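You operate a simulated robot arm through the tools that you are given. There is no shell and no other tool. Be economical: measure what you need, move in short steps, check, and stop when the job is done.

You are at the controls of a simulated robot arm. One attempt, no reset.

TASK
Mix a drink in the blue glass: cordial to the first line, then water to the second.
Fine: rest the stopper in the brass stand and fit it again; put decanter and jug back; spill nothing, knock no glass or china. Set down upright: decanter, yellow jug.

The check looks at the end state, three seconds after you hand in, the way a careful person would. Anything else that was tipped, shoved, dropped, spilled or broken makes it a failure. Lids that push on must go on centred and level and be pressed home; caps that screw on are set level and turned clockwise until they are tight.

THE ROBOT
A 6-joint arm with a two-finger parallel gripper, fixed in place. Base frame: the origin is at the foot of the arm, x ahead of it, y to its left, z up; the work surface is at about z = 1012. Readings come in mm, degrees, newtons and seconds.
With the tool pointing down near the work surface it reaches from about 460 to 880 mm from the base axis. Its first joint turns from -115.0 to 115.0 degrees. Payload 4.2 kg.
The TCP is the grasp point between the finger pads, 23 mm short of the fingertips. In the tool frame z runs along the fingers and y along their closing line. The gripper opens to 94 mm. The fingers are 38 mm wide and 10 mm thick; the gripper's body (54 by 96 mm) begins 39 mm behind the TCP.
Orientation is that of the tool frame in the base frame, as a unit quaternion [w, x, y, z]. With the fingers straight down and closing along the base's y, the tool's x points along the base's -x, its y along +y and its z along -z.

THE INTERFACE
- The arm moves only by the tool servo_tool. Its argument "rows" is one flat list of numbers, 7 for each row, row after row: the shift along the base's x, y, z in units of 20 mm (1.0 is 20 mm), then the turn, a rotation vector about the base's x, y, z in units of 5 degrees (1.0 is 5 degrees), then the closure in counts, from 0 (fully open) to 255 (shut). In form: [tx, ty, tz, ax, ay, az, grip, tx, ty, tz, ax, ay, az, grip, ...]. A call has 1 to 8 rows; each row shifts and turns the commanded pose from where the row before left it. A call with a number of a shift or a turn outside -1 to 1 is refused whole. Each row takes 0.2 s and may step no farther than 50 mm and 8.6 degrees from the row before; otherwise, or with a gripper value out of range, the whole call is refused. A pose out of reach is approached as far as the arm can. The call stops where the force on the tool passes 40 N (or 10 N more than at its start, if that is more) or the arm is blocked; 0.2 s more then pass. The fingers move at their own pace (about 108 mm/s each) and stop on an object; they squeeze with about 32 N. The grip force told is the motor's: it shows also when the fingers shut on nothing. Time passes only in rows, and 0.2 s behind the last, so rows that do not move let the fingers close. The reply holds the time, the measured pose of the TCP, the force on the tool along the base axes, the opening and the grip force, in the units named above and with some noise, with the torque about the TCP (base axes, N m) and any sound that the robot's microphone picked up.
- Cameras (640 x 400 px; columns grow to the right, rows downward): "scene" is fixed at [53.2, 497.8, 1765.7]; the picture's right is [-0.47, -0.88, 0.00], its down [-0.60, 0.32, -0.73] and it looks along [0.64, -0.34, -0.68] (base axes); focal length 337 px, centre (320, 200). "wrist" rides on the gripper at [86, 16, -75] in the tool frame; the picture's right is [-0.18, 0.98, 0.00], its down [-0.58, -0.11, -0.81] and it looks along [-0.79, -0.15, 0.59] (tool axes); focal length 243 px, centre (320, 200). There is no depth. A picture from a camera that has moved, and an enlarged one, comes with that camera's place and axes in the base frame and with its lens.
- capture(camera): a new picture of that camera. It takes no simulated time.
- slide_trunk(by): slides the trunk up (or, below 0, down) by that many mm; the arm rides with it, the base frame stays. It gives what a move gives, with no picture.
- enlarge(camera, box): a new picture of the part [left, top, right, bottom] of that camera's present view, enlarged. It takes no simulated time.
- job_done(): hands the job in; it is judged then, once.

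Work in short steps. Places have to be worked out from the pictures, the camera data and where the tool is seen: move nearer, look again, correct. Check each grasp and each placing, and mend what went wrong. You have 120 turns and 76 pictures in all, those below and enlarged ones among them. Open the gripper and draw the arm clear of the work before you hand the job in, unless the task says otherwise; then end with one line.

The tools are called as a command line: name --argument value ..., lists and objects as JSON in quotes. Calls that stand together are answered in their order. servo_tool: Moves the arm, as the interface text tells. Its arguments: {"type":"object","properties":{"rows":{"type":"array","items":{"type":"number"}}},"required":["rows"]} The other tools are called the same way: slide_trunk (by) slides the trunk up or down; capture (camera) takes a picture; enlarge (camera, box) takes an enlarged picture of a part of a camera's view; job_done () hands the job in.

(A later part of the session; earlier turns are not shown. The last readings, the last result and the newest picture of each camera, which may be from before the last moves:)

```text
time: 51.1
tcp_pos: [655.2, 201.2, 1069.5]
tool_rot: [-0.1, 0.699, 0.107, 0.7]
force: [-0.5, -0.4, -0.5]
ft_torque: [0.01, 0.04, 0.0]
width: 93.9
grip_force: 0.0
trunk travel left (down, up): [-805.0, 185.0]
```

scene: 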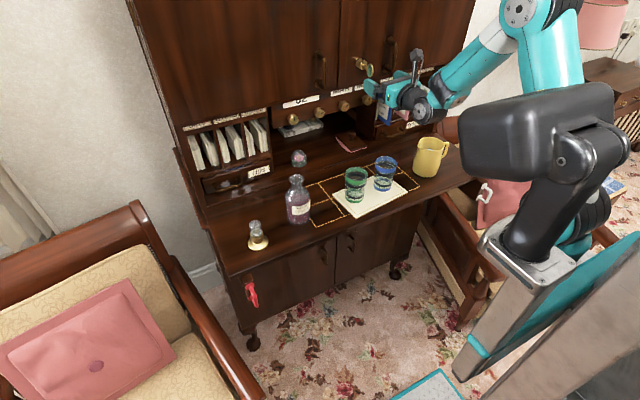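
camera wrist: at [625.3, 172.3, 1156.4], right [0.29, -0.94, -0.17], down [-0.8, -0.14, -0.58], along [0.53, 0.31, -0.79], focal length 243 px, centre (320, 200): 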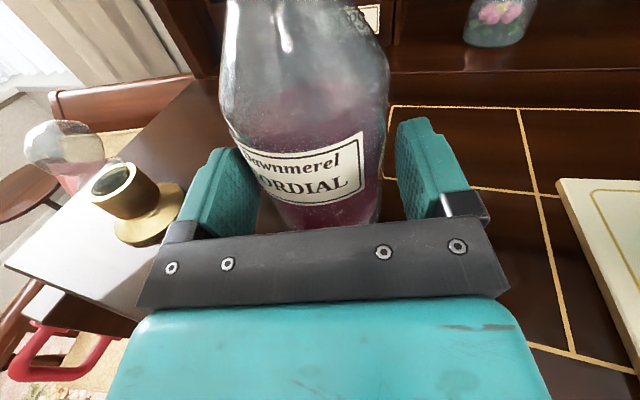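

Good. I advance 28 mm and look again for centring.

servo_tool --rows '[0.66, 0.2, 0, 0, 0, 0, 0, 0.66, 0.2, 0, 0, 0, 0, 0]'

capture --camera "wrist"

```text
time: 51.7
tcp_pos: [677.7, 202.7, 1068.4]
tool_rot: [-0.1, 0.698, 0.108, 0.701]
force: [0.1, 0.5, -0.5]
ft_torque: [-0.04, -0.02, -0.01]
width: 94.4
grip_force: 0.0
out of reach, approached as far as the arm can: row 2
trunk travel left (down, up): [-805.0, 185.0]
```

```text
42 pictures are left
camera wrist: at [609.5, 168.4, 1154.7], right [0.29, -0.94, -0.17], down [-0.8, -0.14, -0.59], along [0.53, 0.31, -0.79], focal length 243 px, centre (320, 200)
```

wrist: 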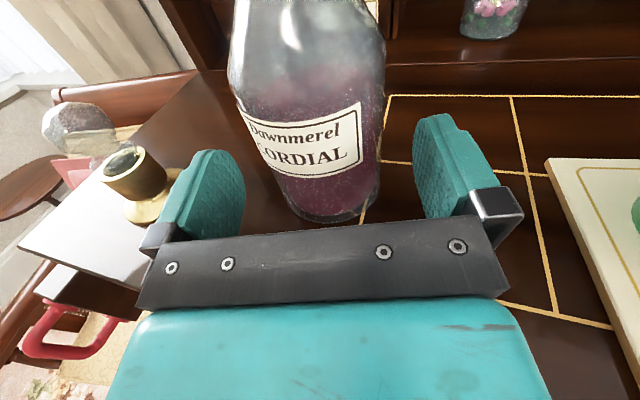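

The reach limit looks like a bad joint branch from my sideways rotation. I retract, restore the trunk, rise, and unwind that rotation back to tool-down; then I'll pitch directly instead.

servo_tool --rows '[-0.6, -0.1, 0, 0, 0, 0, 0, -0.6, -0.2, 0, 0, 0, 0, 0]'

slide_trunk --by 120

servo_tool --rows '[0, 0, 1, -0.957, -0.29, 1, 0, 0, 0, 1, -0.957, -0.29, 1, 0, 0, 0, 1, -0.957, -0.29, 1, 0, 0, 0, 1, -0.957, -0.29, 1, 0, 0, 0, 0, -0.957, -0.29, 1, 0, 0, 0, 0, -0.957, -0.29, 1, 0, 0, 0, 0, -0.957, -0.29, 1, 0, 0, 0, 0, -0.957, -0.29, 1, 0]'

```text
time: 52.3
tcp_pos: [652.2, 198.8, 1068.2]
tool_rot: [-0.099, 0.699, 0.108, 0.7]
force: [0.4, 0.3, 0.0]
ft_torque: [0.01, -0.01, 0.0]
width: 94.2
grip_force: 0.0
trunk travel left (down, up): [-805.0, 185.0]
```

```text
time: 53.8
tcp_pos: [651.9, 198.8, 1187.7]
tool_rot: [-0.1, 0.699, 0.108, 0.7]
force: [0.5, -0.2, -0.1]
ft_torque: [0.0, -0.04, -0.02]
width: 93.9
grip_force: 0.0
trunk travel left (down, up): [-925.0, 65.0]
```

```text
time: 55.6
tcp_pos: [652.3, 198.5, 1267.7]
tool_rot: [-0.087, 0.543, 0.565, 0.615]
force: [0.8, -0.1, -0.5]
ft_torque: [-0.02, 0.02, -0.01]
width: 94.1
grip_force: 0.1
trunk travel left (down, up): [-925.0, 65.0]
```

Unwinding works with position held. Continuing.

servo_tool --rows '[0, 0, 0, -0.957, -0.29, 1, 0, 0, 0, 0, -0.957, -0.29, 1, 0, 0, 0, 0, -0.957, -0.29, 1, 0, 0, 0, 0, -0.957, -0.29, 1, 0, 0, 0, 0, -0.957, -0.29, 1, 0, 0, 0, 0, -0.957, -0.29, 1, 0, 0, 0, 0, -0.957, -0.29, 1, 0, 0, 0, 0, -0.957, -0.29, 1, 0]'

servo_tool --rows '[0, 0, 0, -0.957, -0.29, 1, 0, 0, 0, 0, -0.957, -0.29, 1, 0, 0, 0, 0, -0.957, -0.29, 1, 0, 0, 0, 0, -0.957, -0.29, 1, 0, 0, 0, 0, -0.957, -0.29, 1, 0, 0, 0, 0, -0.957, -0.29, 1, 0, 0, 0, 0, -0.957, -0.29, 1, 0, 0, 0, 0, -0.957, -0.29, 1, 0]'

```text
time: 57.4
tcp_pos: [652.1, 199.9, 1268.2]
tool_rot: [-0.053, 0.257, 0.885, 0.384]
force: [-0.2, -0.6, -0.3]
ft_torque: [0.0, -0.01, -0.01]
width: 93.9
grip_force: 0.1
trunk travel left (down, up): [-925.0, 65.0]
```

```text
time: 59.2
tcp_pos: [652.8, 198.0, 1269.1]
tool_rot: [-0.008, -0.092, 0.994, 0.062]
force: [-1.2, -0.2, 0.9]
ft_torque: [0.03, 0.01, 0.0]
width: 93.6
grip_force: 0.0
trunk travel left (down, up): [-925.0, 65.0]
```

Nearly back at tool-down. I finish the last bit and then pitch directly up toward the radial direction by 60°.

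servo_tool --rows '[0, 0, 0, -0.957, -0.29, 1, 0, 0, 0, 0, 0.29, -0.957, 0, 0, 0, 0, 0, 0.29, -0.957, 0, 0, 0, 0, 0, 0.29, -0.957, 0, 0, 0, 0, 0, 0.29, -0.957, 0, 0, 0, 0, 0, 0.29, -0.957, 0, 0, 0, 0, 0, 0.29, -0.957, 0, 0]'

servo_tool --rows '[0, 0, 0, 0.29, -0.957, 0, 0, 0, 0, 0, 0.29, -0.957, 0, 0, 0, 0, 0, 0.29, -0.957, 0, 0, 0, 0, 0, 0.29, -0.957, 0, 0, 0, 0, 0, 0.29, -0.957, 0, 0, 0, 0, 0, 0.29, -0.957, 0, 0]'

```text
time: 60.8
tcp_pos: [652.9, 197.6, 1268.7]
tool_rot: [0.255, -0.134, 0.956, 0.059]
force: [0.3, -0.7, 0.1]
ft_torque: [-0.01, 0.0, 0.01]
width: 94.0
grip_force: 0.1
trunk travel left (down, up): [-925.0, 65.0]
```

```text
time: 62.2
tcp_pos: [653.0, 199.7, 1267.7]
tool_rot: [0.494, -0.125, 0.855, 0.097]
force: [1.1, 0.2, 0.2]
ft_torque: [-0.03, 0.0, -0.03]
width: 94.0
grip_force: 0.0
trunk travel left (down, up): [-925.0, 65.0]
```

Pitch of 30° below horizontal reached in this branch. I test outward reach here, above everything.

servo_tool --rows '[0.9, 0.3, 0, 0, 0, 0, 0, 0.9, 0.3, 0, 0, 0, 0, 0, 0.9, 0.3, 0, 0, 0, 0, 0, 0.9, 0.3, 0, 0, 0, 0, 0]'

capture --camera "scene"

```text
time: 63.2
tcp_pos: [725.8, 223.7, 1267.4]
tool_rot: [0.493, -0.124, 0.856, 0.096]
force: [-0.3, 0.1, -0.1]
ft_torque: [-0.03, 0.0, 0.0]
width: 94.2
grip_force: 0.1
trunk travel left (down, up): [-925.0, 65.0]
```

```text
41 pictures are left
```

scene: 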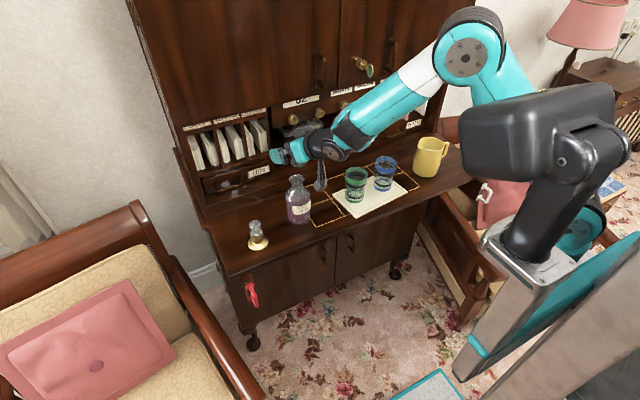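

Reach is good in this branch. With the camera below, at 30° pitch and z≈1080 everything clears the desk. I back off and descend in front of the decanter.

servo_tool --rows '[-0.85, -0.306, 0, 0, 0, 0, 0, -0.85, -0.306, 0, 0, 0, 0, 0, -0.85, -0.306, 0, 0, 0, 0, 0, -0.85, -0.306, -0.3, 0, 0, 0, 0, -0.85, -0.306, -0.5, 0, 0, 0, 0, 0, 0, -1, 0, 0, 0, 0, 0, 0, -1, 0, 0, 0, 0, 0, 0, -1, 0, 0, 0, 0]'

servo_tool --rows '[0, 0, -1, 0, 0, 0, 0, 0, 0, -1, 0, 0, 0, 0, 0, 0, -1, 0, 0, 0, 0, 0, 0, -1, 0, 0, 0, 0, 0, 0, -1, 0, 0, 0, 0]'

capture --camera "wrist"

enlarge --camera "scene" --box '[220, 130, 400, 270]'

```text
time: 65.0
tcp_pos: [638.3, 192.2, 1191.6]
tool_rot: [0.493, -0.125, 0.855, 0.096]
force: [-0.6, -0.1, -0.2]
ft_torque: [-0.02, 0.0, -0.01]
width: 93.8
grip_force: 0.1
trunk travel left (down, up): [-925.0, 65.0]
```

```text
time: 66.2
tcp_pos: [639.0, 192.0, 1091.9]
tool_rot: [0.492, -0.125, 0.856, 0.097]
force: [0.0, 0.4, 1.1]
ft_torque: [-0.01, 0.03, -0.03]
width: 93.9
grip_force: 0.1
trunk travel left (down, up): [-925.0, 65.0]
```

```text
40 pictures are left
camera wrist: at [531.7, 176.3, 1054.3], right [-0.21, 0.96, 0.2], down [-0.35, -0.27, 0.9], along [0.91, 0.12, 0.39], focal length 243 px, centre (320, 200)
```

wrist: 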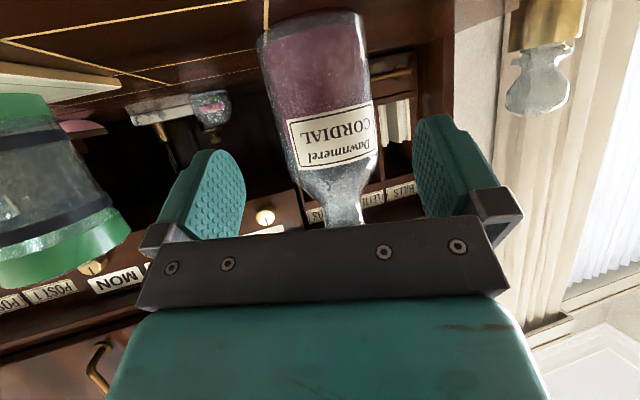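

```text
2.86 times, centred on (310, 200) of scene
camera zoom: at [53.2, 497.8, 1765.7], right [-0.47, -0.88, 0.0], down [-0.6, 0.32, -0.73], along [0.64, -0.34, -0.68], focal length 964 px, centre (349, 200)
```

zoom: 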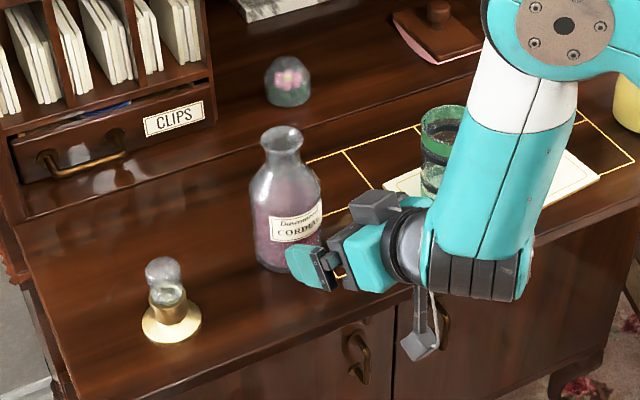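

Centred within 1 mm. I lower 10 mm and advance ~64 mm in.

servo_tool --rows '[0, 0, -0.5, 0, 0, 0, 0, 0.755, 0.266, 0, 0, 0, 0, 0, 0.755, 0.266, 0, 0, 0, 0, 0, 0.755, 0.266, 0, 0, 0, 0, 0, 0.755, 0.266, 0, 0, 0, 0, 0]'

capture --camera "wrist"

```text
time: 67.4
tcp_pos: [699.0, 213.4, 1082.0]
tool_rot: [0.492, -0.125, 0.856, 0.096]
force: [0.7, -0.3, -0.4]
ft_torque: [-0.02, -0.03, -0.02]
width: 94.0
grip_force: 0.1
trunk travel left (down, up): [-925.0, 65.0]
```

```text
38 pictures are left
camera wrist: at [591.7, 197.2, 1044.7], right [-0.21, 0.96, 0.2], down [-0.35, -0.27, 0.9], along [0.91, 0.12, 0.39], focal length 243 px, centre (320, 200)
```

wrist: 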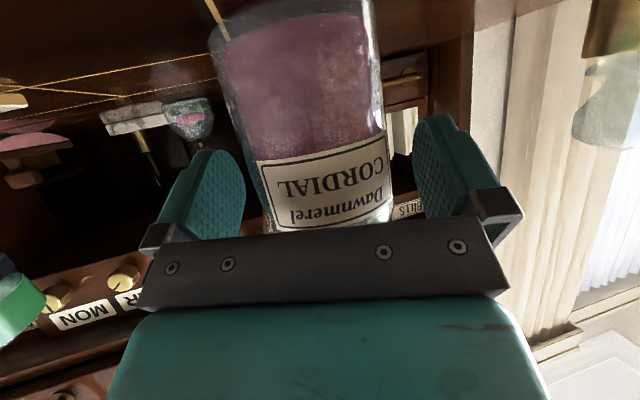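

Looks good. I close gently in stages.

servo_tool --rows '[0, 0, 0, 0, 0, 0, 40, 0, 0, 0, 0, 0, 0, 55, 0, 0, 0, 0, 0, 0, 65, 0, 0, 0, 0, 0, 0, 75, 0, 0, 0, 0, 0, 0, 255, 0, 0, 0, 0, 0, 0, 255]'

```text
time: 68.8
tcp_pos: [699.5, 213.4, 1082.0]
tool_rot: [0.492, -0.125, 0.856, 0.096]
force: [1.5, -2.4, 0.1]
ft_torque: [-0.39, -0.09, -0.1]
width: 73.4
grip_force: 31.6
trunk travel left (down, up): [-925.0, 65.0]
```

Gripped at 73.4 mm. I lift slightly and check weight/tilt.

servo_tool --rows '[0, 0, 0.15, 0, 0, 0, 255, 0, 0, 0.3, 0, 0, 0, 255, 0, 0, 0.5, 0, 0, 0, 255, 0, 0, 1, 0, 0, 0, 255]'

enlarge --camera "scene" --box '[220, 110, 400, 270]'

```text
time: 69.8
tcp_pos: [701.0, 213.4, 1119.8]
tool_rot: [0.492, -0.124, 0.856, 0.096]
force: [0.9, 0.2, -7.2]
ft_torque: [-0.04, 0.12, 0.01]
width: 72.4
grip_force: 31.8
trunk travel left (down, up): [-925.0, 65.0]
```

```text
2.50 times, centred on (310, 190) of scene
camera zoom: at [53.2, 497.8, 1765.7], right [-0.47, -0.88, 0.0], down [-0.6, 0.32, -0.73], along [0.64, -0.34, -0.68], focal length 843 px, centre (345, 225)
```

zoom: 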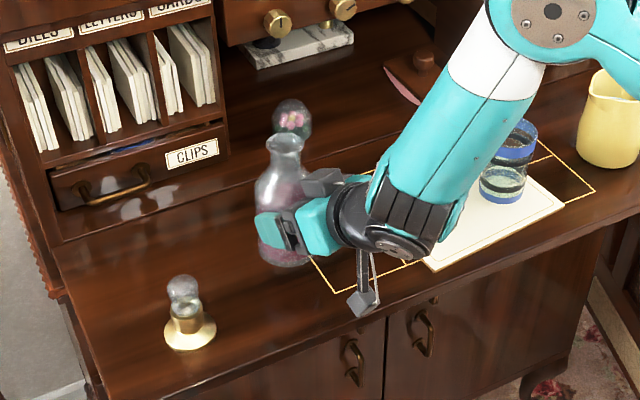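

Held firmly (7.2 N). I raise it well above the glasses and carry it toward the blue glass while turning the yaw to 0.

servo_tool --rows '[0, 0, 0.95, 0, 0, 0, 255, 0, 0, 0.95, 0, 0, 0, 255, 0, 0, 0.95, 0, 0, 0, 255, 0, 0, 0.95, 0, 0, 0, 255, 0, 0, 0.95, 0, 0, 0, 255]'

servo_tool --rows '[0.3, -0.7, 0.1, 0, 0, -0.485, 255, 0.3, -0.7, 0, 0, 0, -0.485, 255, 0.3, -0.7, 0, 0, 0, -0.485, 255, 0.3, -0.7, 0, 0, 0, -0.485, 255, 0.3, -0.7, 0, 0, 0, -0.485, 255, 0.3, -0.7, 0, 0, 0, -0.485, 255, 0.3, -0.7, 0, 0, 0, -0.485, 255, 0.3, -0.7, 0, 0, 0, -0.485, 255]'

capture --camera "wrist"

capture --camera "scene"

```text
time: 71.0
tcp_pos: [699.7, 212.7, 1215.2]
tool_rot: [0.492, -0.125, 0.856, 0.096]
force: [0.6, 0.0, -6.4]
ft_torque: [-0.04, 0.16, 0.0]
width: 72.4
grip_force: 32.0
trunk travel left (down, up): [-925.0, 65.0]
```

```text
time: 72.8
tcp_pos: [746.9, 102.9, 1217.8]
tool_rot: [0.502, 0.02, 0.865, 0.013]
force: [-0.2, 0.5, -5.8]
ft_torque: [0.0, 0.11, 0.02]
width: 72.4
grip_force: 32.0
trunk travel left (down, up): [-925.0, 65.0]
```

```text
36 pictures are left
camera wrist: at [640.9, 122.2, 1181.1], right [0.12, 0.97, 0.2], down [-0.41, -0.14, 0.9], along [0.9, -0.19, 0.39], focal length 243 px, centre (320, 200)
```

wrist: 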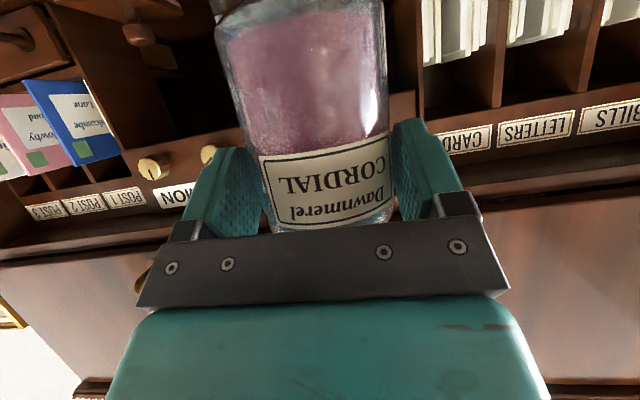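

```text
35 pictures are left
```

scene: 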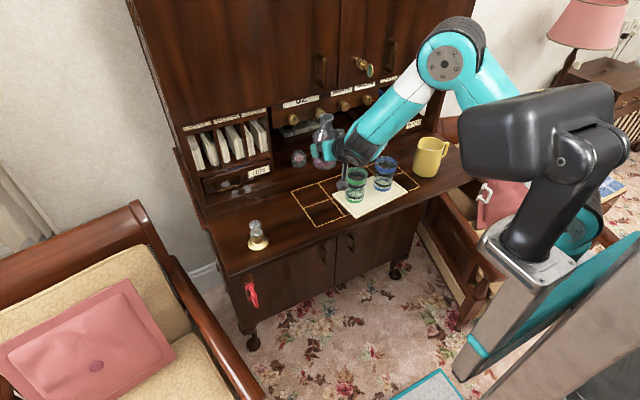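

Glass rims are at ≈1120–1130. I carry on to the pouring station with yaw −20° (so the decanter body stays clear of the green glass), keeping its base above 1155.

servo_tool --rows '[0.1, 0, 0.7, 0, 0, 0, 255, 0.1, -0.86, 0, 0, 0, -0.57, 255, 0.1, -0.86, 0, 0, 0, -0.57, 255, 0.1, -0.86, 0, 0, 0, -0.57, 255, 0.1, -0.86, 0, 0, 0, -0.57, 255, 0.1, -0.86, 0, 0, 0, -0.57, 255, 0.1, -0.86, 0, 0, 0, -0.57, 255, 0.1, -0.86, 0, 0, 0, -0.57, 255]'

servo_tool --rows '[0, 0, 0, 0.814, -0.296, -0.5, 255, 0, 0, 0, 0.814, -0.296, -0.5, 255, 0, 0, 0, 0.814, -0.296, -0.5, 255, 0, 0, 0, 0.814, -0.296, -0.5, 255, 0, 0, 0, 0.814, -0.296, -0.5, 255, 0, 0, 0, 0.814, -0.296, -0.5, 255, 0, 0, 0, 0.814, -0.296, -0.5, 255, 0, 0, 0, 0.814, -0.296, -0.5, 255]'

capture --camera "wrist"

enlarge --camera "scene" --box '[290, 90, 450, 230]'

```text
time: 74.6
tcp_pos: [763.7, -18.9, 1230.9]
tool_rot: [0.496, 0.17, 0.848, -0.075]
force: [0.0, 0.0, -6.0]
ft_torque: [0.09, 0.12, 0.0]
width: 72.4
grip_force: 32.0
trunk travel left (down, up): [-925.0, 65.0]
```

```text
time: 76.4
tcp_pos: [762.8, -18.5, 1231.8]
tool_rot: [0.492, 0.452, 0.738, 0.097]
force: [0.3, 0.6, -6.0]
ft_torque: [0.07, 0.13, -0.04]
width: 72.2
grip_force: 31.9
trunk travel left (down, up): [-925.0, 65.0]
```

```text
34 pictures are left
camera wrist: at [702.8, 78.7, 1223.2], right [0.58, 0.42, 0.7], down [-0.66, -0.26, 0.71], along [0.48, -0.87, 0.12], focal length 243 px, centre (320, 200)
```

wrist: 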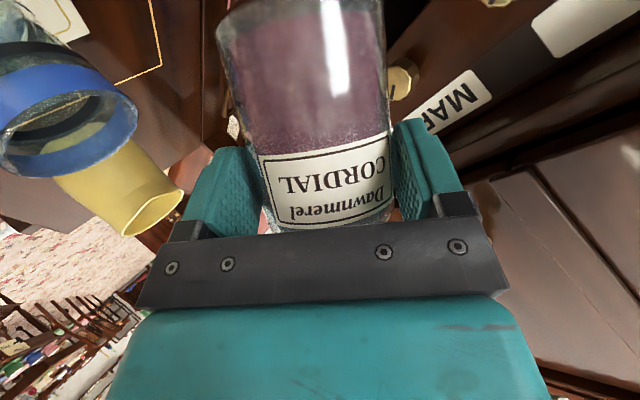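

```text
2.86 times, centred on (370, 160) of scene
camera zoom: at [53.2, 497.8, 1765.7], right [-0.47, -0.88, 0.0], down [-0.6, 0.32, -0.73], along [0.64, -0.34, -0.68], focal length 964 px, centre (177, 314)
```

zoom: 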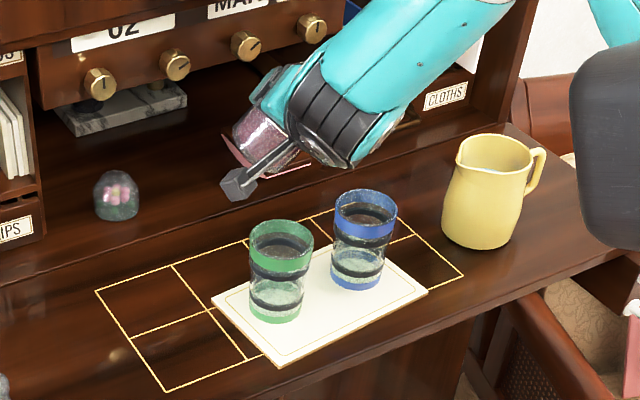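

Both views agree: blue rim centre ≈ (711,−90), z≈1115. I lower and roll to 70° (before pour threshold) with the lip heading over the glass.

servo_tool --rows '[0, 0.1, -0.6, 0.814, -0.296, -0.5, 255, 0, 0.1, -0.6, 0.814, -0.296, -0.5, 255, 0, 0.1, -0.6, 0.814, -0.296, -0.5, 255, 0, 0.1, -0.6, 0.814, -0.296, -0.5, 255, 0, 0.05, -0.6, 0.814, -0.296, -0.5, 255, 0, 0, -0.6, 0.814, -0.296, -0.5, 255]'

capture --camera "wrist"

enlarge --camera "scene" --box '[310, 110, 430, 220]'

```text
time: 77.8
tcp_pos: [764.5, -10.5, 1162.2]
tool_rot: [0.451, 0.627, 0.595, 0.223]
force: [0.2, -4.1, 13.2]
ft_torque: [0.14, 0.67, 0.1]
width: 72.4
grip_force: 31.7
trunk travel left (down, up): [-925.0, 65.0]
```

```text
32 pictures are left
camera wrist: at [729.0, 95.1, 1191.5], right [0.5, -0.06, 0.86], down [-0.83, -0.32, 0.46], along [0.25, -0.95, -0.21], focal length 243 px, centre (320, 200)
```

wrist: 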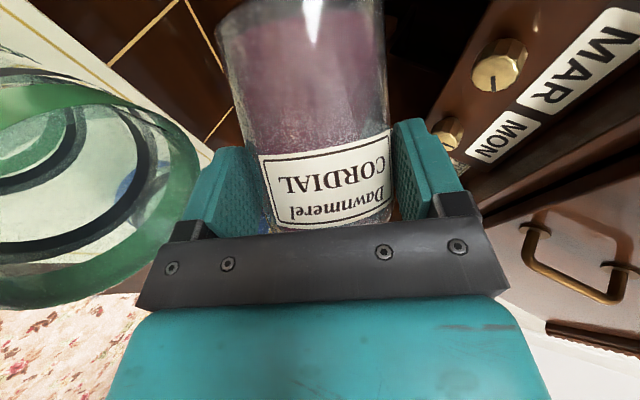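

```text
3.64 times, centred on (370, 165) of scene
camera zoom: at [53.2, 497.8, 1765.7], right [-0.47, -0.88, 0.0], down [-0.6, 0.32, -0.73], along [0.64, -0.34, -0.68], focal length 1226 px, centre (138, 327)
```

zoom: 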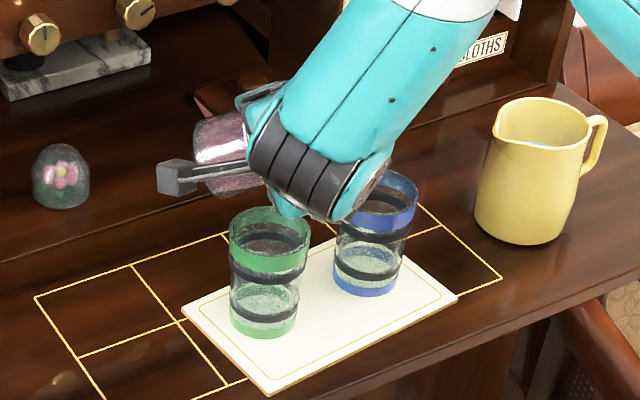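

Contact: the gripper is pressing on something (likely the green glass rim, +19 N). I raise straight up at once.

servo_tool --rows '[0, 0, 0.5, 0, 0, 0, 255, 0, 0, 1, 0, 0, 0, 255, 0, 0, 1, 0, 0, 0, 255]'

capture --camera "wrist"

enlarge --camera "scene" --box '[310, 110, 430, 220]'

```text
time: 78.6
tcp_pos: [763.4, -9.9, 1208.6]
tool_rot: [0.448, 0.627, 0.597, 0.221]
force: [0.9, -0.7, -6.5]
ft_torque: [0.06, 0.1, 0.0]
width: 72.4
grip_force: 32.2
trunk travel left (down, up): [-925.0, 65.0]
```

```text
30 pictures are left
camera wrist: at [728.3, 96.1, 1237.5], right [0.51, -0.06, 0.86], down [-0.83, -0.32, 0.46], along [0.25, -0.94, -0.21], focal length 243 px, centre (320, 200)
```

wrist: 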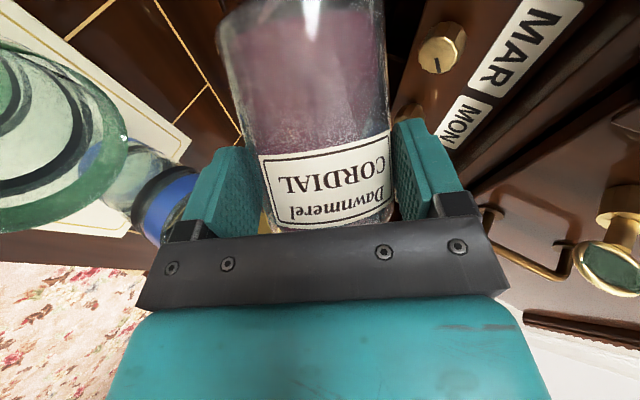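

```text
3.64 times, centred on (370, 165) of scene
camera zoom: at [53.2, 497.8, 1765.7], right [-0.47, -0.88, 0.0], down [-0.6, 0.32, -0.73], along [0.64, -0.34, -0.68], focal length 1226 px, centre (138, 327)
```

zoom: 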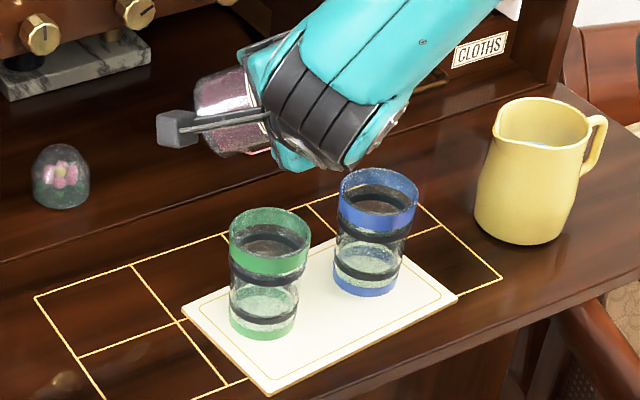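

Glasses are undisturbed. I keep the TCP at ≥1198 over the green glass and continue rolling slowly to 76°, listening for pouring.

servo_tool --rows '[0.1, 0.1, -0.2, 0.49, -0.178, -0.3, 255, 0.1, 0.1, -0.2, 0.49, -0.178, -0.3, 255, 0, 0, 0, 0, 0, 0, 255, 0, 0, 0, 0, 0, 0, 255]'

servo_tool --rows '[0.1, 0, 0, 0.49, -0.178, -0.3, 255, 0, 0, 0, 0, 0, 0, 255, 0, 0, 0, 0, 0, 0, 255]'

enlarge --camera "scene" --box '[350, 110, 420, 200]'

```text
time: 79.6
tcp_pos: [767.9, -5.2, 1201.7]
tool_rot: [0.437, 0.657, 0.564, 0.244]
force: [0.4, 0.5, -5.2]
ft_torque: [0.03, 0.12, -0.03]
width: 72.3
grip_force: 31.5
trunk travel left (down, up): [-925.0, 65.0]
```

```text
time: 80.4
tcp_pos: [769.9, -4.5, 1201.1]
tool_rot: [0.43, 0.672, 0.546, 0.256]
force: [0.0, 0.4, -7.3]
ft_torque: [0.05, 0.15, -0.04]
width: 72.3
grip_force: 32.2
trunk travel left (down, up): [-925.0, 65.0]
```

```text
4.44 times, centred on (385, 155) of scene
camera zoom: at [53.2, 497.8, 1765.7], right [-0.47, -0.88, 0.0], down [-0.6, 0.32, -0.73], along [0.64, -0.34, -0.68], focal length 1499 px, centre (31, 400)
```

zoom: 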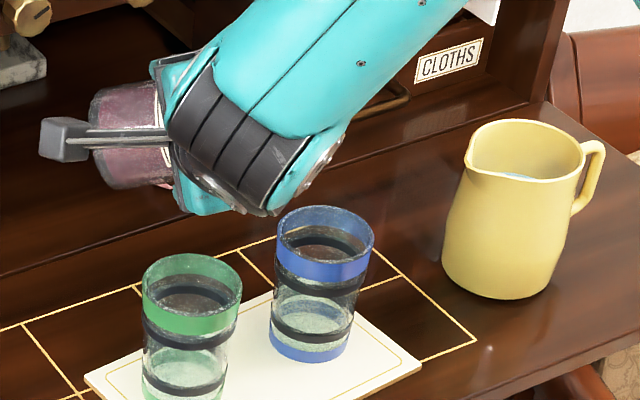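

Decanter tilt is still only ~67° from vertical; nothing flows yet. I continue to roll ≈91°.

servo_tool --rows '[0.08, -0.05, 0, 0.49, -0.178, -0.3, 255, 0.08, -0.05, 0, 0.49, -0.178, -0.3, 255, 0.08, -0.05, 0, 0.49, -0.178, -0.3, 255, 0.08, -0.05, 0, 0.49, -0.178, -0.3, 255, 0, 0, 0, 0, 0, 0, 255, 0, 0, 0, 0, 0, 0, 255]'

enlarge --camera "scene" --box '[350, 110, 420, 200]'

```text
time: 81.8
tcp_pos: [776.3, -9.9, 1201.5]
tool_rot: [0.4, 0.727, 0.472, 0.299]
force: [0.4, 0.1, -5.1]
ft_torque: [0.02, 0.1, 0.0]
width: 72.5
grip_force: 32.4
trunk travel left (down, up): [-925.0, 65.0]
```

```text
4.44 times, centred on (385, 155) of scene
camera zoom: at [53.2, 497.8, 1765.7], right [-0.47, -0.88, 0.0], down [-0.6, 0.32, -0.73], along [0.64, -0.34, -0.68], focal length 1499 px, centre (31, 400)
```

zoom: 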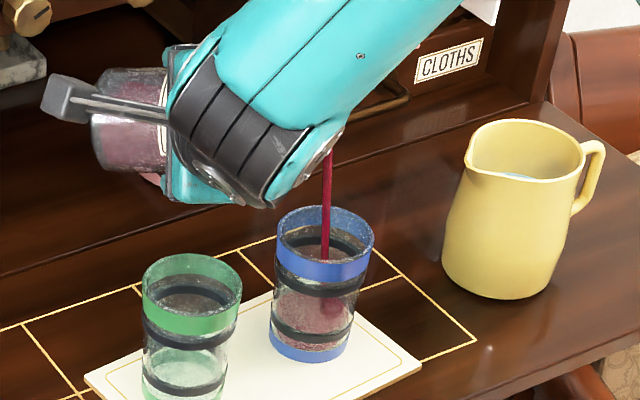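

The cordial stream lands inside the blue glass. I roll back a bit now to stop and read the level.

servo_tool --rows '[0, 0, 0, -0.814, 0.296, 0.5, 255, -0.05, 0, 0, -0.814, 0.296, 0.5, 255, 0, 0, 0, 0, 0, 0, 255]'

enlarge --camera "scene" --box '[370, 145, 410, 195]'

```text
time: 82.6
tcp_pos: [775.6, -9.6, 1201.1]
tool_rot: [0.426, 0.682, 0.534, 0.262]
force: [-0.7, -0.8, -6.0]
ft_torque: [0.09, 0.14, 0.0]
width: 72.5
grip_force: 32.0
trunk travel left (down, up): [-925.0, 65.0]
```

```text
8.00 times, centred on (390, 170) of scene
camera zoom: at [53.2, 497.8, 1765.7], right [-0.47, -0.88, 0.0], down [-0.6, 0.32, -0.73], along [0.64, -0.34, -0.68], focal length 2698 px, centre (-240, 440)
```

zoom: 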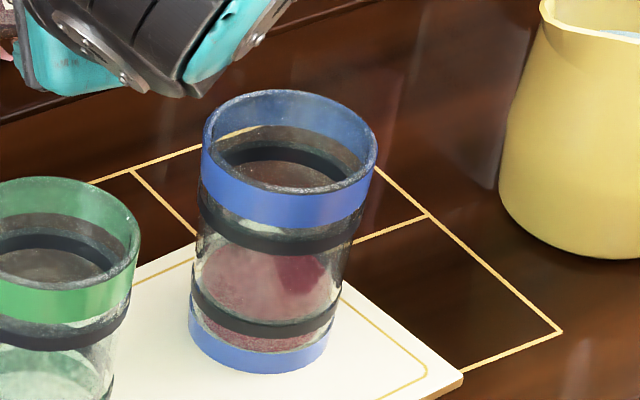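

The level seems near the lower band already. I zoom in tightly to judge it.

enlarge --camera "scene" --box '[390, 170, 416, 194]'

```text
16.00 times, centred on (403, 182) of scene
camera zoom: at [53.2, 497.8, 1765.7], right [-0.47, -0.88, 0.0], down [-0.6, 0.32, -0.73], along [0.64, -0.34, -0.68], focal length 5396 px, centre (-1008, 488)
```

zoom: 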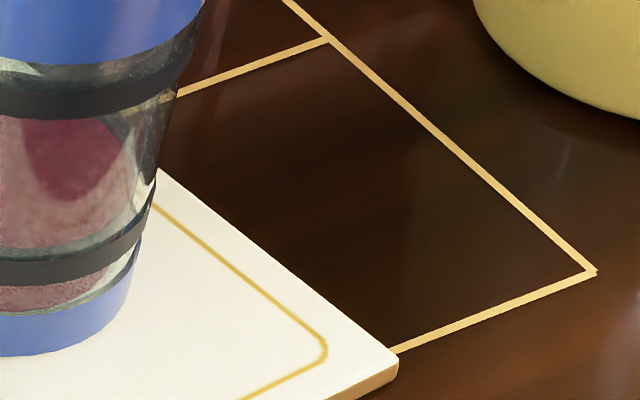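

enlarge --camera "scene" --box '[371, 166, 400, 194]'

```text
14.29 times, centred on (386, 180) of scene
camera zoom: at [53.2, 497.8, 1765.7], right [-0.47, -0.88, 0.0], down [-0.6, 0.32, -0.73], along [0.64, -0.34, -0.68], focal length 4818 px, centre (-616, 486)
```

zoom: 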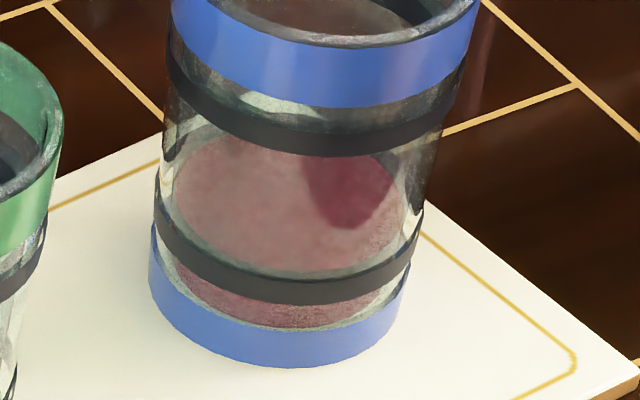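

The surface sits right on the first (lower) line. I rise and roll the decanter back upright.

servo_tool --rows '[0, 0, 0.4, -0.814, 0.296, 0.5, 255, 0, 0, 0.4, -0.814, 0.296, 0.5, 255, 0, 0, 0.4, -0.814, 0.296, 0.5, 255, 0, 0, 0.4, -0.814, 0.296, 0.5, 255, 0, 0, 0.4, -0.814, 0.296, 0.5, 255, 0, 0, 0, -0.814, 0.296, 0.5, 255, 0, 0, 0, -0.814, 0.296, 0.5, 255, 0, 0, 0, -0.814, 0.296, 0.5, 255]'

servo_tool --rows '[0, 0, 0, -0.814, 0.296, 0.5, 255, 0, 0, 0, -0.814, 0.296, 0.5, 255, 0, 0, 0, -0.814, 0.296, 0.5, 255, 0, 0, 0, -0.814, 0.296, 0.5, 255, 0, 0, 0, -0.814, 0.296, 0.5, 255, 0, 0, 0, -0.814, 0.296, 0.5, 255, 0, 0, 0, -0.814, 0.296, 0.5, 255, 0, 0, 0, -0.814, 0.296, 0.5, 255]'

```text
time: 84.4
tcp_pos: [775.2, -11.0, 1241.3]
tool_rot: [0.49, 0.457, 0.735, 0.102]
force: [0.0, 0.0, -5.0]
ft_torque: [0.02, 0.11, -0.05]
width: 72.2
grip_force: 32.1
trunk travel left (down, up): [-925.0, 65.0]
```

```text
time: 86.2
tcp_pos: [773.9, -9.7, 1241.4]
tool_rot: [0.496, 0.177, 0.847, -0.071]
force: [0.1, -0.4, -5.6]
ft_torque: [0.04, 0.11, 0.0]
width: 72.2
grip_force: 31.7
trunk travel left (down, up): [-925.0, 65.0]
```

Upright within 1°. I carry it back along the reverse path to above its place, restoring the yaw.

servo_tool --rows '[-0.31, 0.93, 0, -0.163, 0.06, 0.756, 255, -0.31, 0.93, 0, 0, 0, 0.656, 255, -0.31, 0.93, 0, 0, 0, 0.656, 255, -0.31, 0.93, 0, 0, 0, 0.656, 255, -0.31, 0.93, 0, 0, 0, 0.656, 255, -0.31, 0.93, 0, 0, 0, 0.656, 255]'

servo_tool --rows '[-0.31, 0.93, 0, 0, 0, 0.656, 255, -0.31, 0.93, 0, 0, 0, 0.656, 255, -0.31, 0.93, 0, 0, 0, 0.656, 255, -0.31, 0.93, 0, 0, 0, 0.656, 255, -0.31, 0.93, 0, 0, 0, 0.656, 255, -0.31, 0.93, 0, 0, 0, 0.656, 255]'

```text
time: 87.6
tcp_pos: [739.2, 101.0, 1241.3]
tool_rot: [0.501, 0.023, 0.865, 0.01]
force: [-0.9, -0.2, -6.1]
ft_torque: [-0.01, 0.08, 0.02]
width: 72.1
grip_force: 31.7
trunk travel left (down, up): [-925.0, 65.0]
```

```text
time: 89.0
tcp_pos: [700.5, 213.2, 1240.5]
tool_rot: [0.492, -0.125, 0.856, 0.096]
force: [-0.3, -1.5, -5.9]
ft_torque: [-0.03, 0.12, -0.02]
width: 72.3
grip_force: 32.1
trunk travel left (down, up): [-925.0, 65.0]
```

Exactly the grasp orientation. I descend, slowing near the surface.

servo_tool --rows '[0, 0, -1, 0, 0, 0, 255, 0, 0, -1, 0, 0, 0, 255, 0, 0, -1, 0, 0, 0, 255, 0, 0, -1, 0, 0, 0, 255, 0, 0, -1, 0, 0, 0, 255, 0, 0, -1, 0, 0, 0, 255, 0, 0, -0.8, 0, 0, 0, 255, 0, 0, -0.6, 0, 0, 0, 255]'

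servo_tool --rows '[0, 0, -0.15, 0, 0, 0, 255, 0, 0, -0.1, 0, 0, 0, 255, 0, 0, -0.1, 0, 0, 0, 255]'

```text
time: 90.8
tcp_pos: [701.6, 214.3, 1093.8]
tool_rot: [0.493, -0.125, 0.856, 0.096]
force: [-0.2, -0.6, -5.3]
ft_torque: [-0.01, 0.14, 0.0]
width: 72.3
grip_force: 32.1
trunk travel left (down, up): [-925.0, 65.0]
```

```text
time: 91.6
tcp_pos: [700.1, 213.2, 1086.9]
tool_rot: [0.492, -0.124, 0.856, 0.096]
force: [0.5, 0.0, -6.2]
ft_torque: [-0.04, 0.13, -0.01]
width: 72.0
grip_force: 32.4
trunk travel left (down, up): [-925.0, 65.0]
```

servo_tool --rows '[0, 0, -0.1, 0, 0, 0, 255, 0, 0, -0.07, 0, 0, 0, 255, 0, 0, -0.05, 0, 0, 0, 255]'

```text
time: 92.4
tcp_pos: [701.2, 213.2, 1084.2]
tool_rot: [0.494, -0.125, 0.855, 0.097]
force: [-4.6, -1.7, 9.2]
ft_torque: [-0.55, 0.08, -0.2]
width: 71.9
grip_force: 31.9
trunk travel left (down, up): [-925.0, 65.0]
```

It is on the desk (net ~15 N). I release slowly and look.

servo_tool --rows '[0, 0, 0.03, 0, 0, 0, 60, 0, 0, 0, 0, 0, 0, 40, 0, 0, 0, 0, 0, 0, 15, 0, 0, 0, 0, 0, 0, 0]'

capture --camera "wrist"

```text
time: 93.4
tcp_pos: [702.0, 213.4, 1083.1]
tool_rot: [0.492, -0.124, 0.856, 0.096]
force: [0.6, 1.0, 0.6]
ft_torque: [0.0, -0.01, 0.03]
width: 94.2
grip_force: 0.1
trunk travel left (down, up): [-925.0, 65.0]
```

```text
23 pictures are left
camera wrist: at [592.7, 197.0, 1046.3], right [-0.21, 0.96, 0.2], down [-0.34, -0.27, 0.9], along [0.91, 0.12, 0.39], focal length 243 px, centre (320, 200)
```

wrist: 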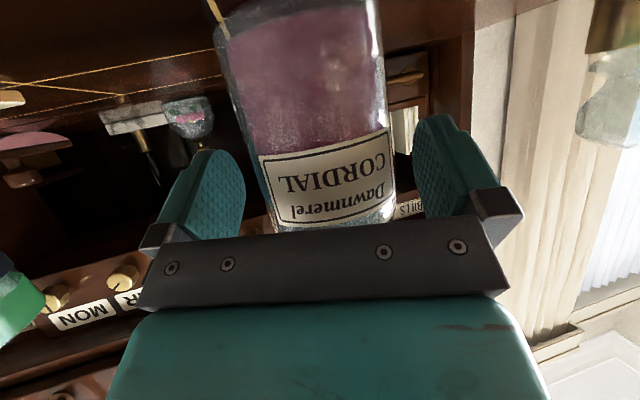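

The decanter stands where it was. I retract along the axis, rise, and pitch the tool back down; next is the jug, from above.

servo_tool --rows '[-0.755, -0.266, 0, 0, 0, 0, 0, -0.755, -0.266, 0, 0, 0, 0, 0, -0.755, -0.266, 0, 0, 0, 0, 0, -0.755, -0.266, 0, 0, 0, 0, 0, 0, 0, 1, 0, 0, 0, 0, 0, 0, 1, 0, 0, 0, 0, 0, 0, 1, 0, 0, 0, 0, 0, 0, 1, 0, 0, 0, 0]'

servo_tool --rows '[0, 0, 1, -0.332, 0.943, 0, 0, 0, -0.5, 1, -0.332, 0.943, 0, 0, 0, -1, 1, -0.332, 0.943, 0, 0, 0, -1, 1, -0.332, 0.943, 0, 0, 0, -1, 1, -0.332, 0.943, 0, 0, 0, -1, 0, -0.332, 0.943, 0, 0, 0, -1, 0, -0.332, 0.943, 0, 0, 0, -1, 0, -0.332, 0.943, 0, 0]'

servo_tool --rows '[0, -1, 0, -0.332, 0.943, 0, 0, 0, -1, 0, -0.332, 0.943, 0, 0, 0, -1, 0, -0.332, 0.943, 0, 0, 0, -1, 0, -0.332, 0.943, 0, 0, 0, -1, 0, 0, 0, 0.9, 0, 0, -1, 0, 0, 0, 0.9, 0, 0, -1, 0, 0, 0, 0.9, 0, 0, -1, 0, 0, 0, 0.9, 0]'

servo_tool --rows '[0.1, -1, 0, 0, 0, 1, 0, 0.1, -1, 0, 0, 0, 1, 0, 0.1, -1, 0, 0, 0, 1, 0, 0.1, -1, 0, 0, 0, 1, 0, 0.1, -1, 0, 0, 0, 1, 0, 0.1, -1, 0, 0, 0, 1, 0, 0.1, -1, 0, 0, 0, 1, 0, 0.1, -1, 0, 0, 0, 1, 0]'

```text
time: 95.2
tcp_pos: [641.0, 191.9, 1164.1]
tool_rot: [0.492, -0.125, 0.856, 0.096]
force: [0.1, 0.2, -0.6]
ft_torque: [-0.04, 0.04, -0.01]
width: 94.1
grip_force: 0.0
trunk travel left (down, up): [-925.0, 65.0]
```

```text
time: 97.0
tcp_pos: [640.3, 61.5, 1264.5]
tool_rot: [0.171, -0.143, 0.974, 0.034]
force: [-1.0, 0.2, 0.3]
ft_torque: [0.01, 0.03, 0.0]
width: 94.0
grip_force: 0.0
trunk travel left (down, up): [-925.0, 65.0]
```

```text
time: 98.8
tcp_pos: [640.6, -99.0, 1263.5]
tool_rot: [0.003, -0.298, 0.955, 0.001]
force: [1.0, 0.2, 0.9]
ft_torque: [-0.02, 0.01, -0.02]
width: 93.8
grip_force: 0.2
trunk travel left (down, up): [-925.0, 65.0]
```

```text
time: 100.6
tcp_pos: [657.9, -258.8, 1262.9]
tool_rot: [0.001, -0.606, 0.795, 0.002]
force: [0.2, -0.1, 1.1]
ft_torque: [-0.03, -0.01, 0.0]
width: 93.7
grip_force: 0.0
trunk travel left (down, up): [-925.0, 65.0]
```

Tool is down with yaw ≈75°. I take a wrist view of the jug.

capture --camera "wrist"

```text
22 pictures are left
camera wrist: at [618.4, -337.7, 1337.4], right [-0.9, 0.44, 0.0], down [0.26, 0.53, 0.81], along [0.35, 0.73, -0.59], focal length 243 px, centre (320, 200)
```

wrist: 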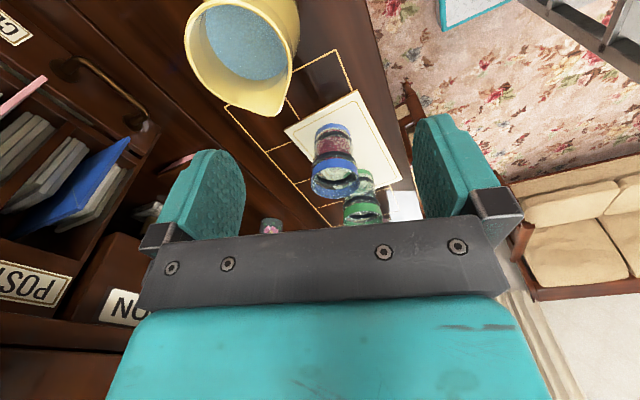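

Jug rim ≈ (706,−288), z≈1128, rim width ≈ 85–88 mm, spout pointing to ≈(.19,.98). I move above it with matching yaw and look again.

servo_tool --rows '[0.8, -0.48, -0.6, 0, 0, 0.3, 0, 0.8, -0.48, -0.6, 0, 0, 0.3, 0, 0.8, -0.49, -0.6, 0, 0, 0.3, 0, 0, 0, -0.6, 0, 0, 0, 0]'

capture --camera "wrist"

```text
time: 101.6
tcp_pos: [703.7, -287.1, 1214.6]
tool_rot: [0.003, -0.637, 0.771, 0.001]
force: [-0.1, 0.1, -0.3]
ft_torque: [0.01, -0.01, 0.02]
width: 94.0
grip_force: 0.0
trunk travel left (down, up): [-925.0, 65.0]
```

```text
21 pictures are left
camera wrist: at [672.1, -369.5, 1289.4], right [-0.93, 0.37, 0.0], down [0.22, 0.55, 0.81], along [0.3, 0.75, -0.59], focal length 243 px, centre (320, 200)
```

wrist: 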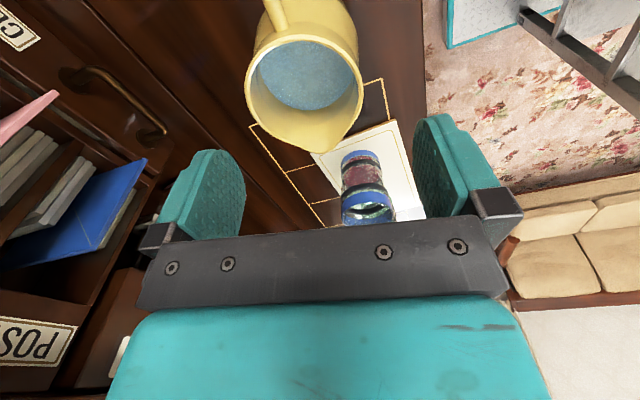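

Jug axis by near-nadir comparison ≈ (714.5,−291), rim ≈83 mm wide; handle along −y, so yaw +6°. I shift, go lower with tips still above the rim, and re-check.

servo_tool --rows '[0.27, -0.1, -0.5, 0, 0, 0.6, 0, 0.27, -0.1, -0.5, 0, 0, 0.6, 0, 0, 0, -0.5, 0, 0, 0, 0, 0, 0, -0.4, 0, 0, 0, 0]'

capture --camera "wrist"

```text
time: 102.6
tcp_pos: [715.5, -291.9, 1176.3]
tool_rot: [0.003, -0.676, 0.737, 0.001]
force: [-0.7, -0.6, 1.5]
ft_torque: [-0.03, -0.01, 0.01]
width: 93.7
grip_force: 0.1
trunk travel left (down, up): [-925.0, 65.0]
```

```text
20 pictures are left
camera wrist: at [691.5, -376.8, 1251.3], right [-0.96, 0.27, 0.0], down [0.16, 0.57, 0.81], along [0.22, 0.78, -0.59], focal length 243 px, centre (320, 200)
```

wrist: 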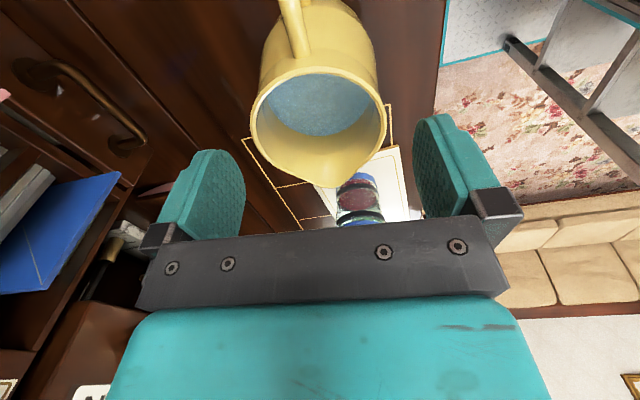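

Centred within ~1 mm; rim ≈81 mm. I lower the open fingers around it in steps to TCP≈1106.

servo_tool --rows '[0.05, 0, -0.6, 0, 0, 0, 0, 0, 0, -0.6, 0, 0, 0, 0, 0, 0, -0.6, 0, 0, 0, 0, 0, 0, -0.6, 0, 0, 0, 0]'

capture --camera "wrist"

```text
time: 103.6
tcp_pos: [716.3, -290.8, 1129.0]
tool_rot: [0.002, -0.676, 0.737, 0.002]
force: [0.0, -0.1, -0.7]
ft_torque: [-0.02, 0.01, 0.01]
width: 94.2
grip_force: 0.1
trunk travel left (down, up): [-925.0, 65.0]
```

```text
19 pictures are left
camera wrist: at [692.5, -375.9, 1204.0], right [-0.96, 0.27, 0.0], down [0.16, 0.57, 0.81], along [0.22, 0.78, -0.59], focal length 243 px, centre (320, 200)
```

wrist: 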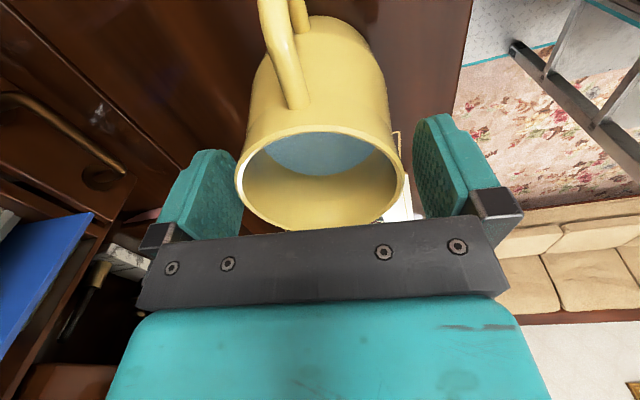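

Rim at z≈1130 and centred in the gap. I lower the last 24 mm and close softly.

servo_tool --rows '[0, 0, -0.6, 0, 0, 0, 0, 0, 0, -0.6, 0, 0, 0, 0, 0, 0, 0, 0, 0, 0, 15, 0, 0, 0, 0, 0, 0, 25, 0, 0, 0, 0, 0, 0, 35, 0, 0, 0, 0, 0, 0, 35]'

```text
time: 105.0
tcp_pos: [716.4, -290.8, 1105.9]
tool_rot: [0.003, -0.676, 0.737, 0.001]
force: [3.3, -0.8, 1.7]
ft_torque: [-0.1, -0.42, -0.03]
width: 88.6
grip_force: 31.7
trunk travel left (down, up): [-925.0, 65.0]
```

Gripped at 88.6 mm. I hold with full command and lift slightly to check.

servo_tool --rows '[0, 0, 0, 0, 0, 0, 255, 0, 0, 0, 0, 0, 0, 255, 0, 0, 0.15, 0, 0, 0, 255, 0, 0, 0.3, 0, 0, 0, 255, 0, 0, 0, 0, 0, 0, 255]'

```text
time: 106.2
tcp_pos: [717.2, -290.4, 1113.1]
tool_rot: [0.002, -0.676, 0.737, 0.001]
force: [1.0, -0.1, -7.1]
ft_torque: [-0.09, -0.02, 0.02]
width: 88.0
grip_force: 32.3
trunk travel left (down, up): [-925.0, 65.0]
```

Jug lifted (7.1 N). I raise it, carry it to y≈−200 (clear of the blue glass), and tilt a first 15° there.

servo_tool --rows '[0, 0, 0.6, 0, 0, 0, 255, 0, 0, 0.8, 0, 0, 0, 255, 0, 0, 0.9, 0, 0, 0, 255, -0.08, 0.9, 0, 0, 0, 0, 255, -0.08, 0.9, 0, 0, 0, 0, 255, -0.08, 0.9, 0, 0, 0, 0, 255, -0.08, 0.9, 0, 0, 0, 0, 255, -0.08, 0.9, 0, 0, 0, 0, 255]'

servo_tool --rows '[0, 0, 0, -0.6, 0, 0, 255, 0, 0, 0, -0.8, 0, 0, 255, 0, 0, 0, -0.8, 0, 0, 255, 0, 0, 0, -0.8, 0, 0, 255]'

enlarge --camera "scene" --box '[340, 90, 460, 200]'

```text
time: 108.0
tcp_pos: [708.5, -200.1, 1160.5]
tool_rot: [0.002, -0.676, 0.737, 0.002]
force: [0.7, -0.4, -5.5]
ft_torque: [-0.07, -0.02, -0.03]
width: 88.1
grip_force: 32.2
trunk travel left (down, up): [-925.0, 65.0]
```

```text
time: 109.0
tcp_pos: [709.2, -201.7, 1160.8]
tool_rot: [-0.086, -0.671, 0.73, -0.096]
force: [-0.8, 0.1, -6.2]
ft_torque: [-0.02, 0.02, 0.0]
width: 88.3
grip_force: 32.1
trunk travel left (down, up): [-925.0, 65.0]
```

```text
3.64 times, centred on (400, 145) of scene
camera zoom: at [53.2, 497.8, 1765.7], right [-0.47, -0.88, 0.0], down [-0.6, 0.32, -0.73], along [0.64, -0.34, -0.68], focal length 1226 px, centre (29, 400)
```

zoom: 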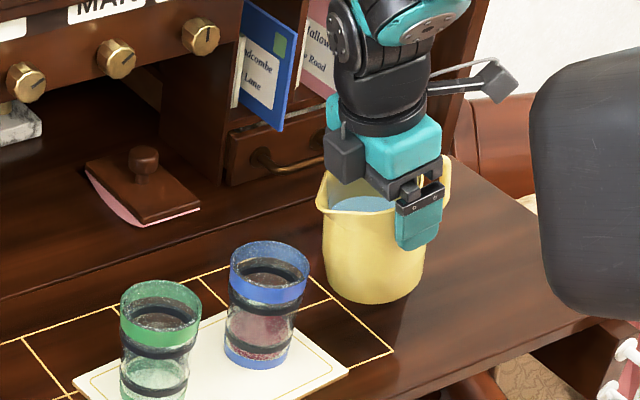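

Spout tip projects exactly where my geometry predicts (no slip). I bring the lip to just inside the blue glass's rim line, tilt ≈25°.

servo_tool --rows '[0, 0.58, -0.13, -0.6, 0, 0, 255, 0, 0.58, -0.13, -0.7, 0, 0, 255, 0, 0.58, -0.13, -0.7, 0, 0, 255, 0, 0, 0, 0, 0, 0, 255]'

enlarge --camera "scene" --box '[350, 110, 450, 200]'

```text
time: 110.0
tcp_pos: [707.3, -166.4, 1152.2]
tool_rot: [-0.145, -0.661, 0.72, -0.158]
force: [-0.5, -0.2, -6.2]
ft_torque: [0.04, 0.02, 0.03]
width: 88.1
grip_force: 32.4
trunk travel left (down, up): [-925.0, 65.0]
```

```text
4.44 times, centred on (400, 155) of scene
camera zoom: at [53.2, 497.8, 1765.7], right [-0.47, -0.88, 0.0], down [-0.6, 0.32, -0.73], along [0.64, -0.34, -0.68], focal length 1499 px, centre (-36, 400)
```

zoom: 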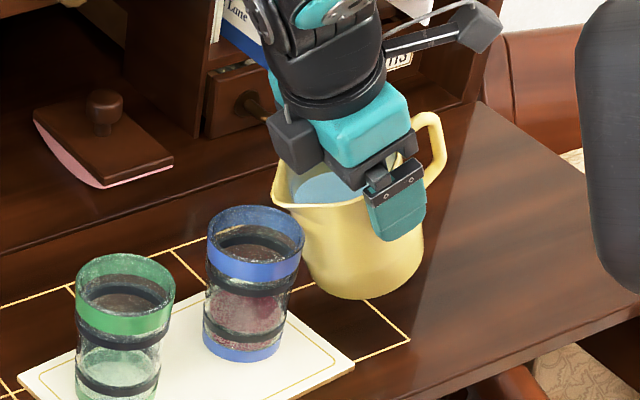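

Water is close to the lip but not flowing. I tilt another ~4°, raising to keep the lip height, and check.

servo_tool --rows '[0.05, 0, 0.12, -0.4, 0, 0, 255, 0, 0, 0.12, -0.4, 0, 0, 255, 0, 0, 0, 0, 0, 0, 255, 0, 0, 0, 0, 0, 0, 255]'

enlarge --camera "scene" --box '[365, 140, 415, 195]'

```text
time: 111.0
tcp_pos: [708.9, -168.0, 1155.9]
tool_rot: [-0.168, -0.655, 0.714, -0.183]
force: [0.0, -0.2, -6.5]
ft_torque: [0.06, 0.02, 0.02]
width: 87.9
grip_force: 31.8
trunk travel left (down, up): [-925.0, 65.0]
```

```text
7.27 times, centred on (390, 168) of scene
camera zoom: at [53.2, 497.8, 1765.7], right [-0.47, -0.88, 0.0], down [-0.6, 0.32, -0.73], along [0.64, -0.34, -0.68], focal length 2453 px, centre (-189, 436)
```

zoom: 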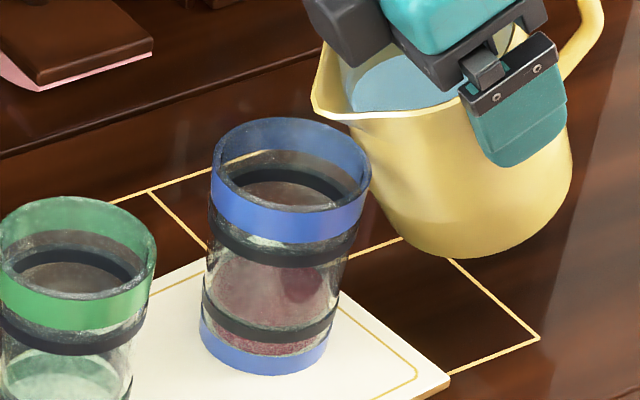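

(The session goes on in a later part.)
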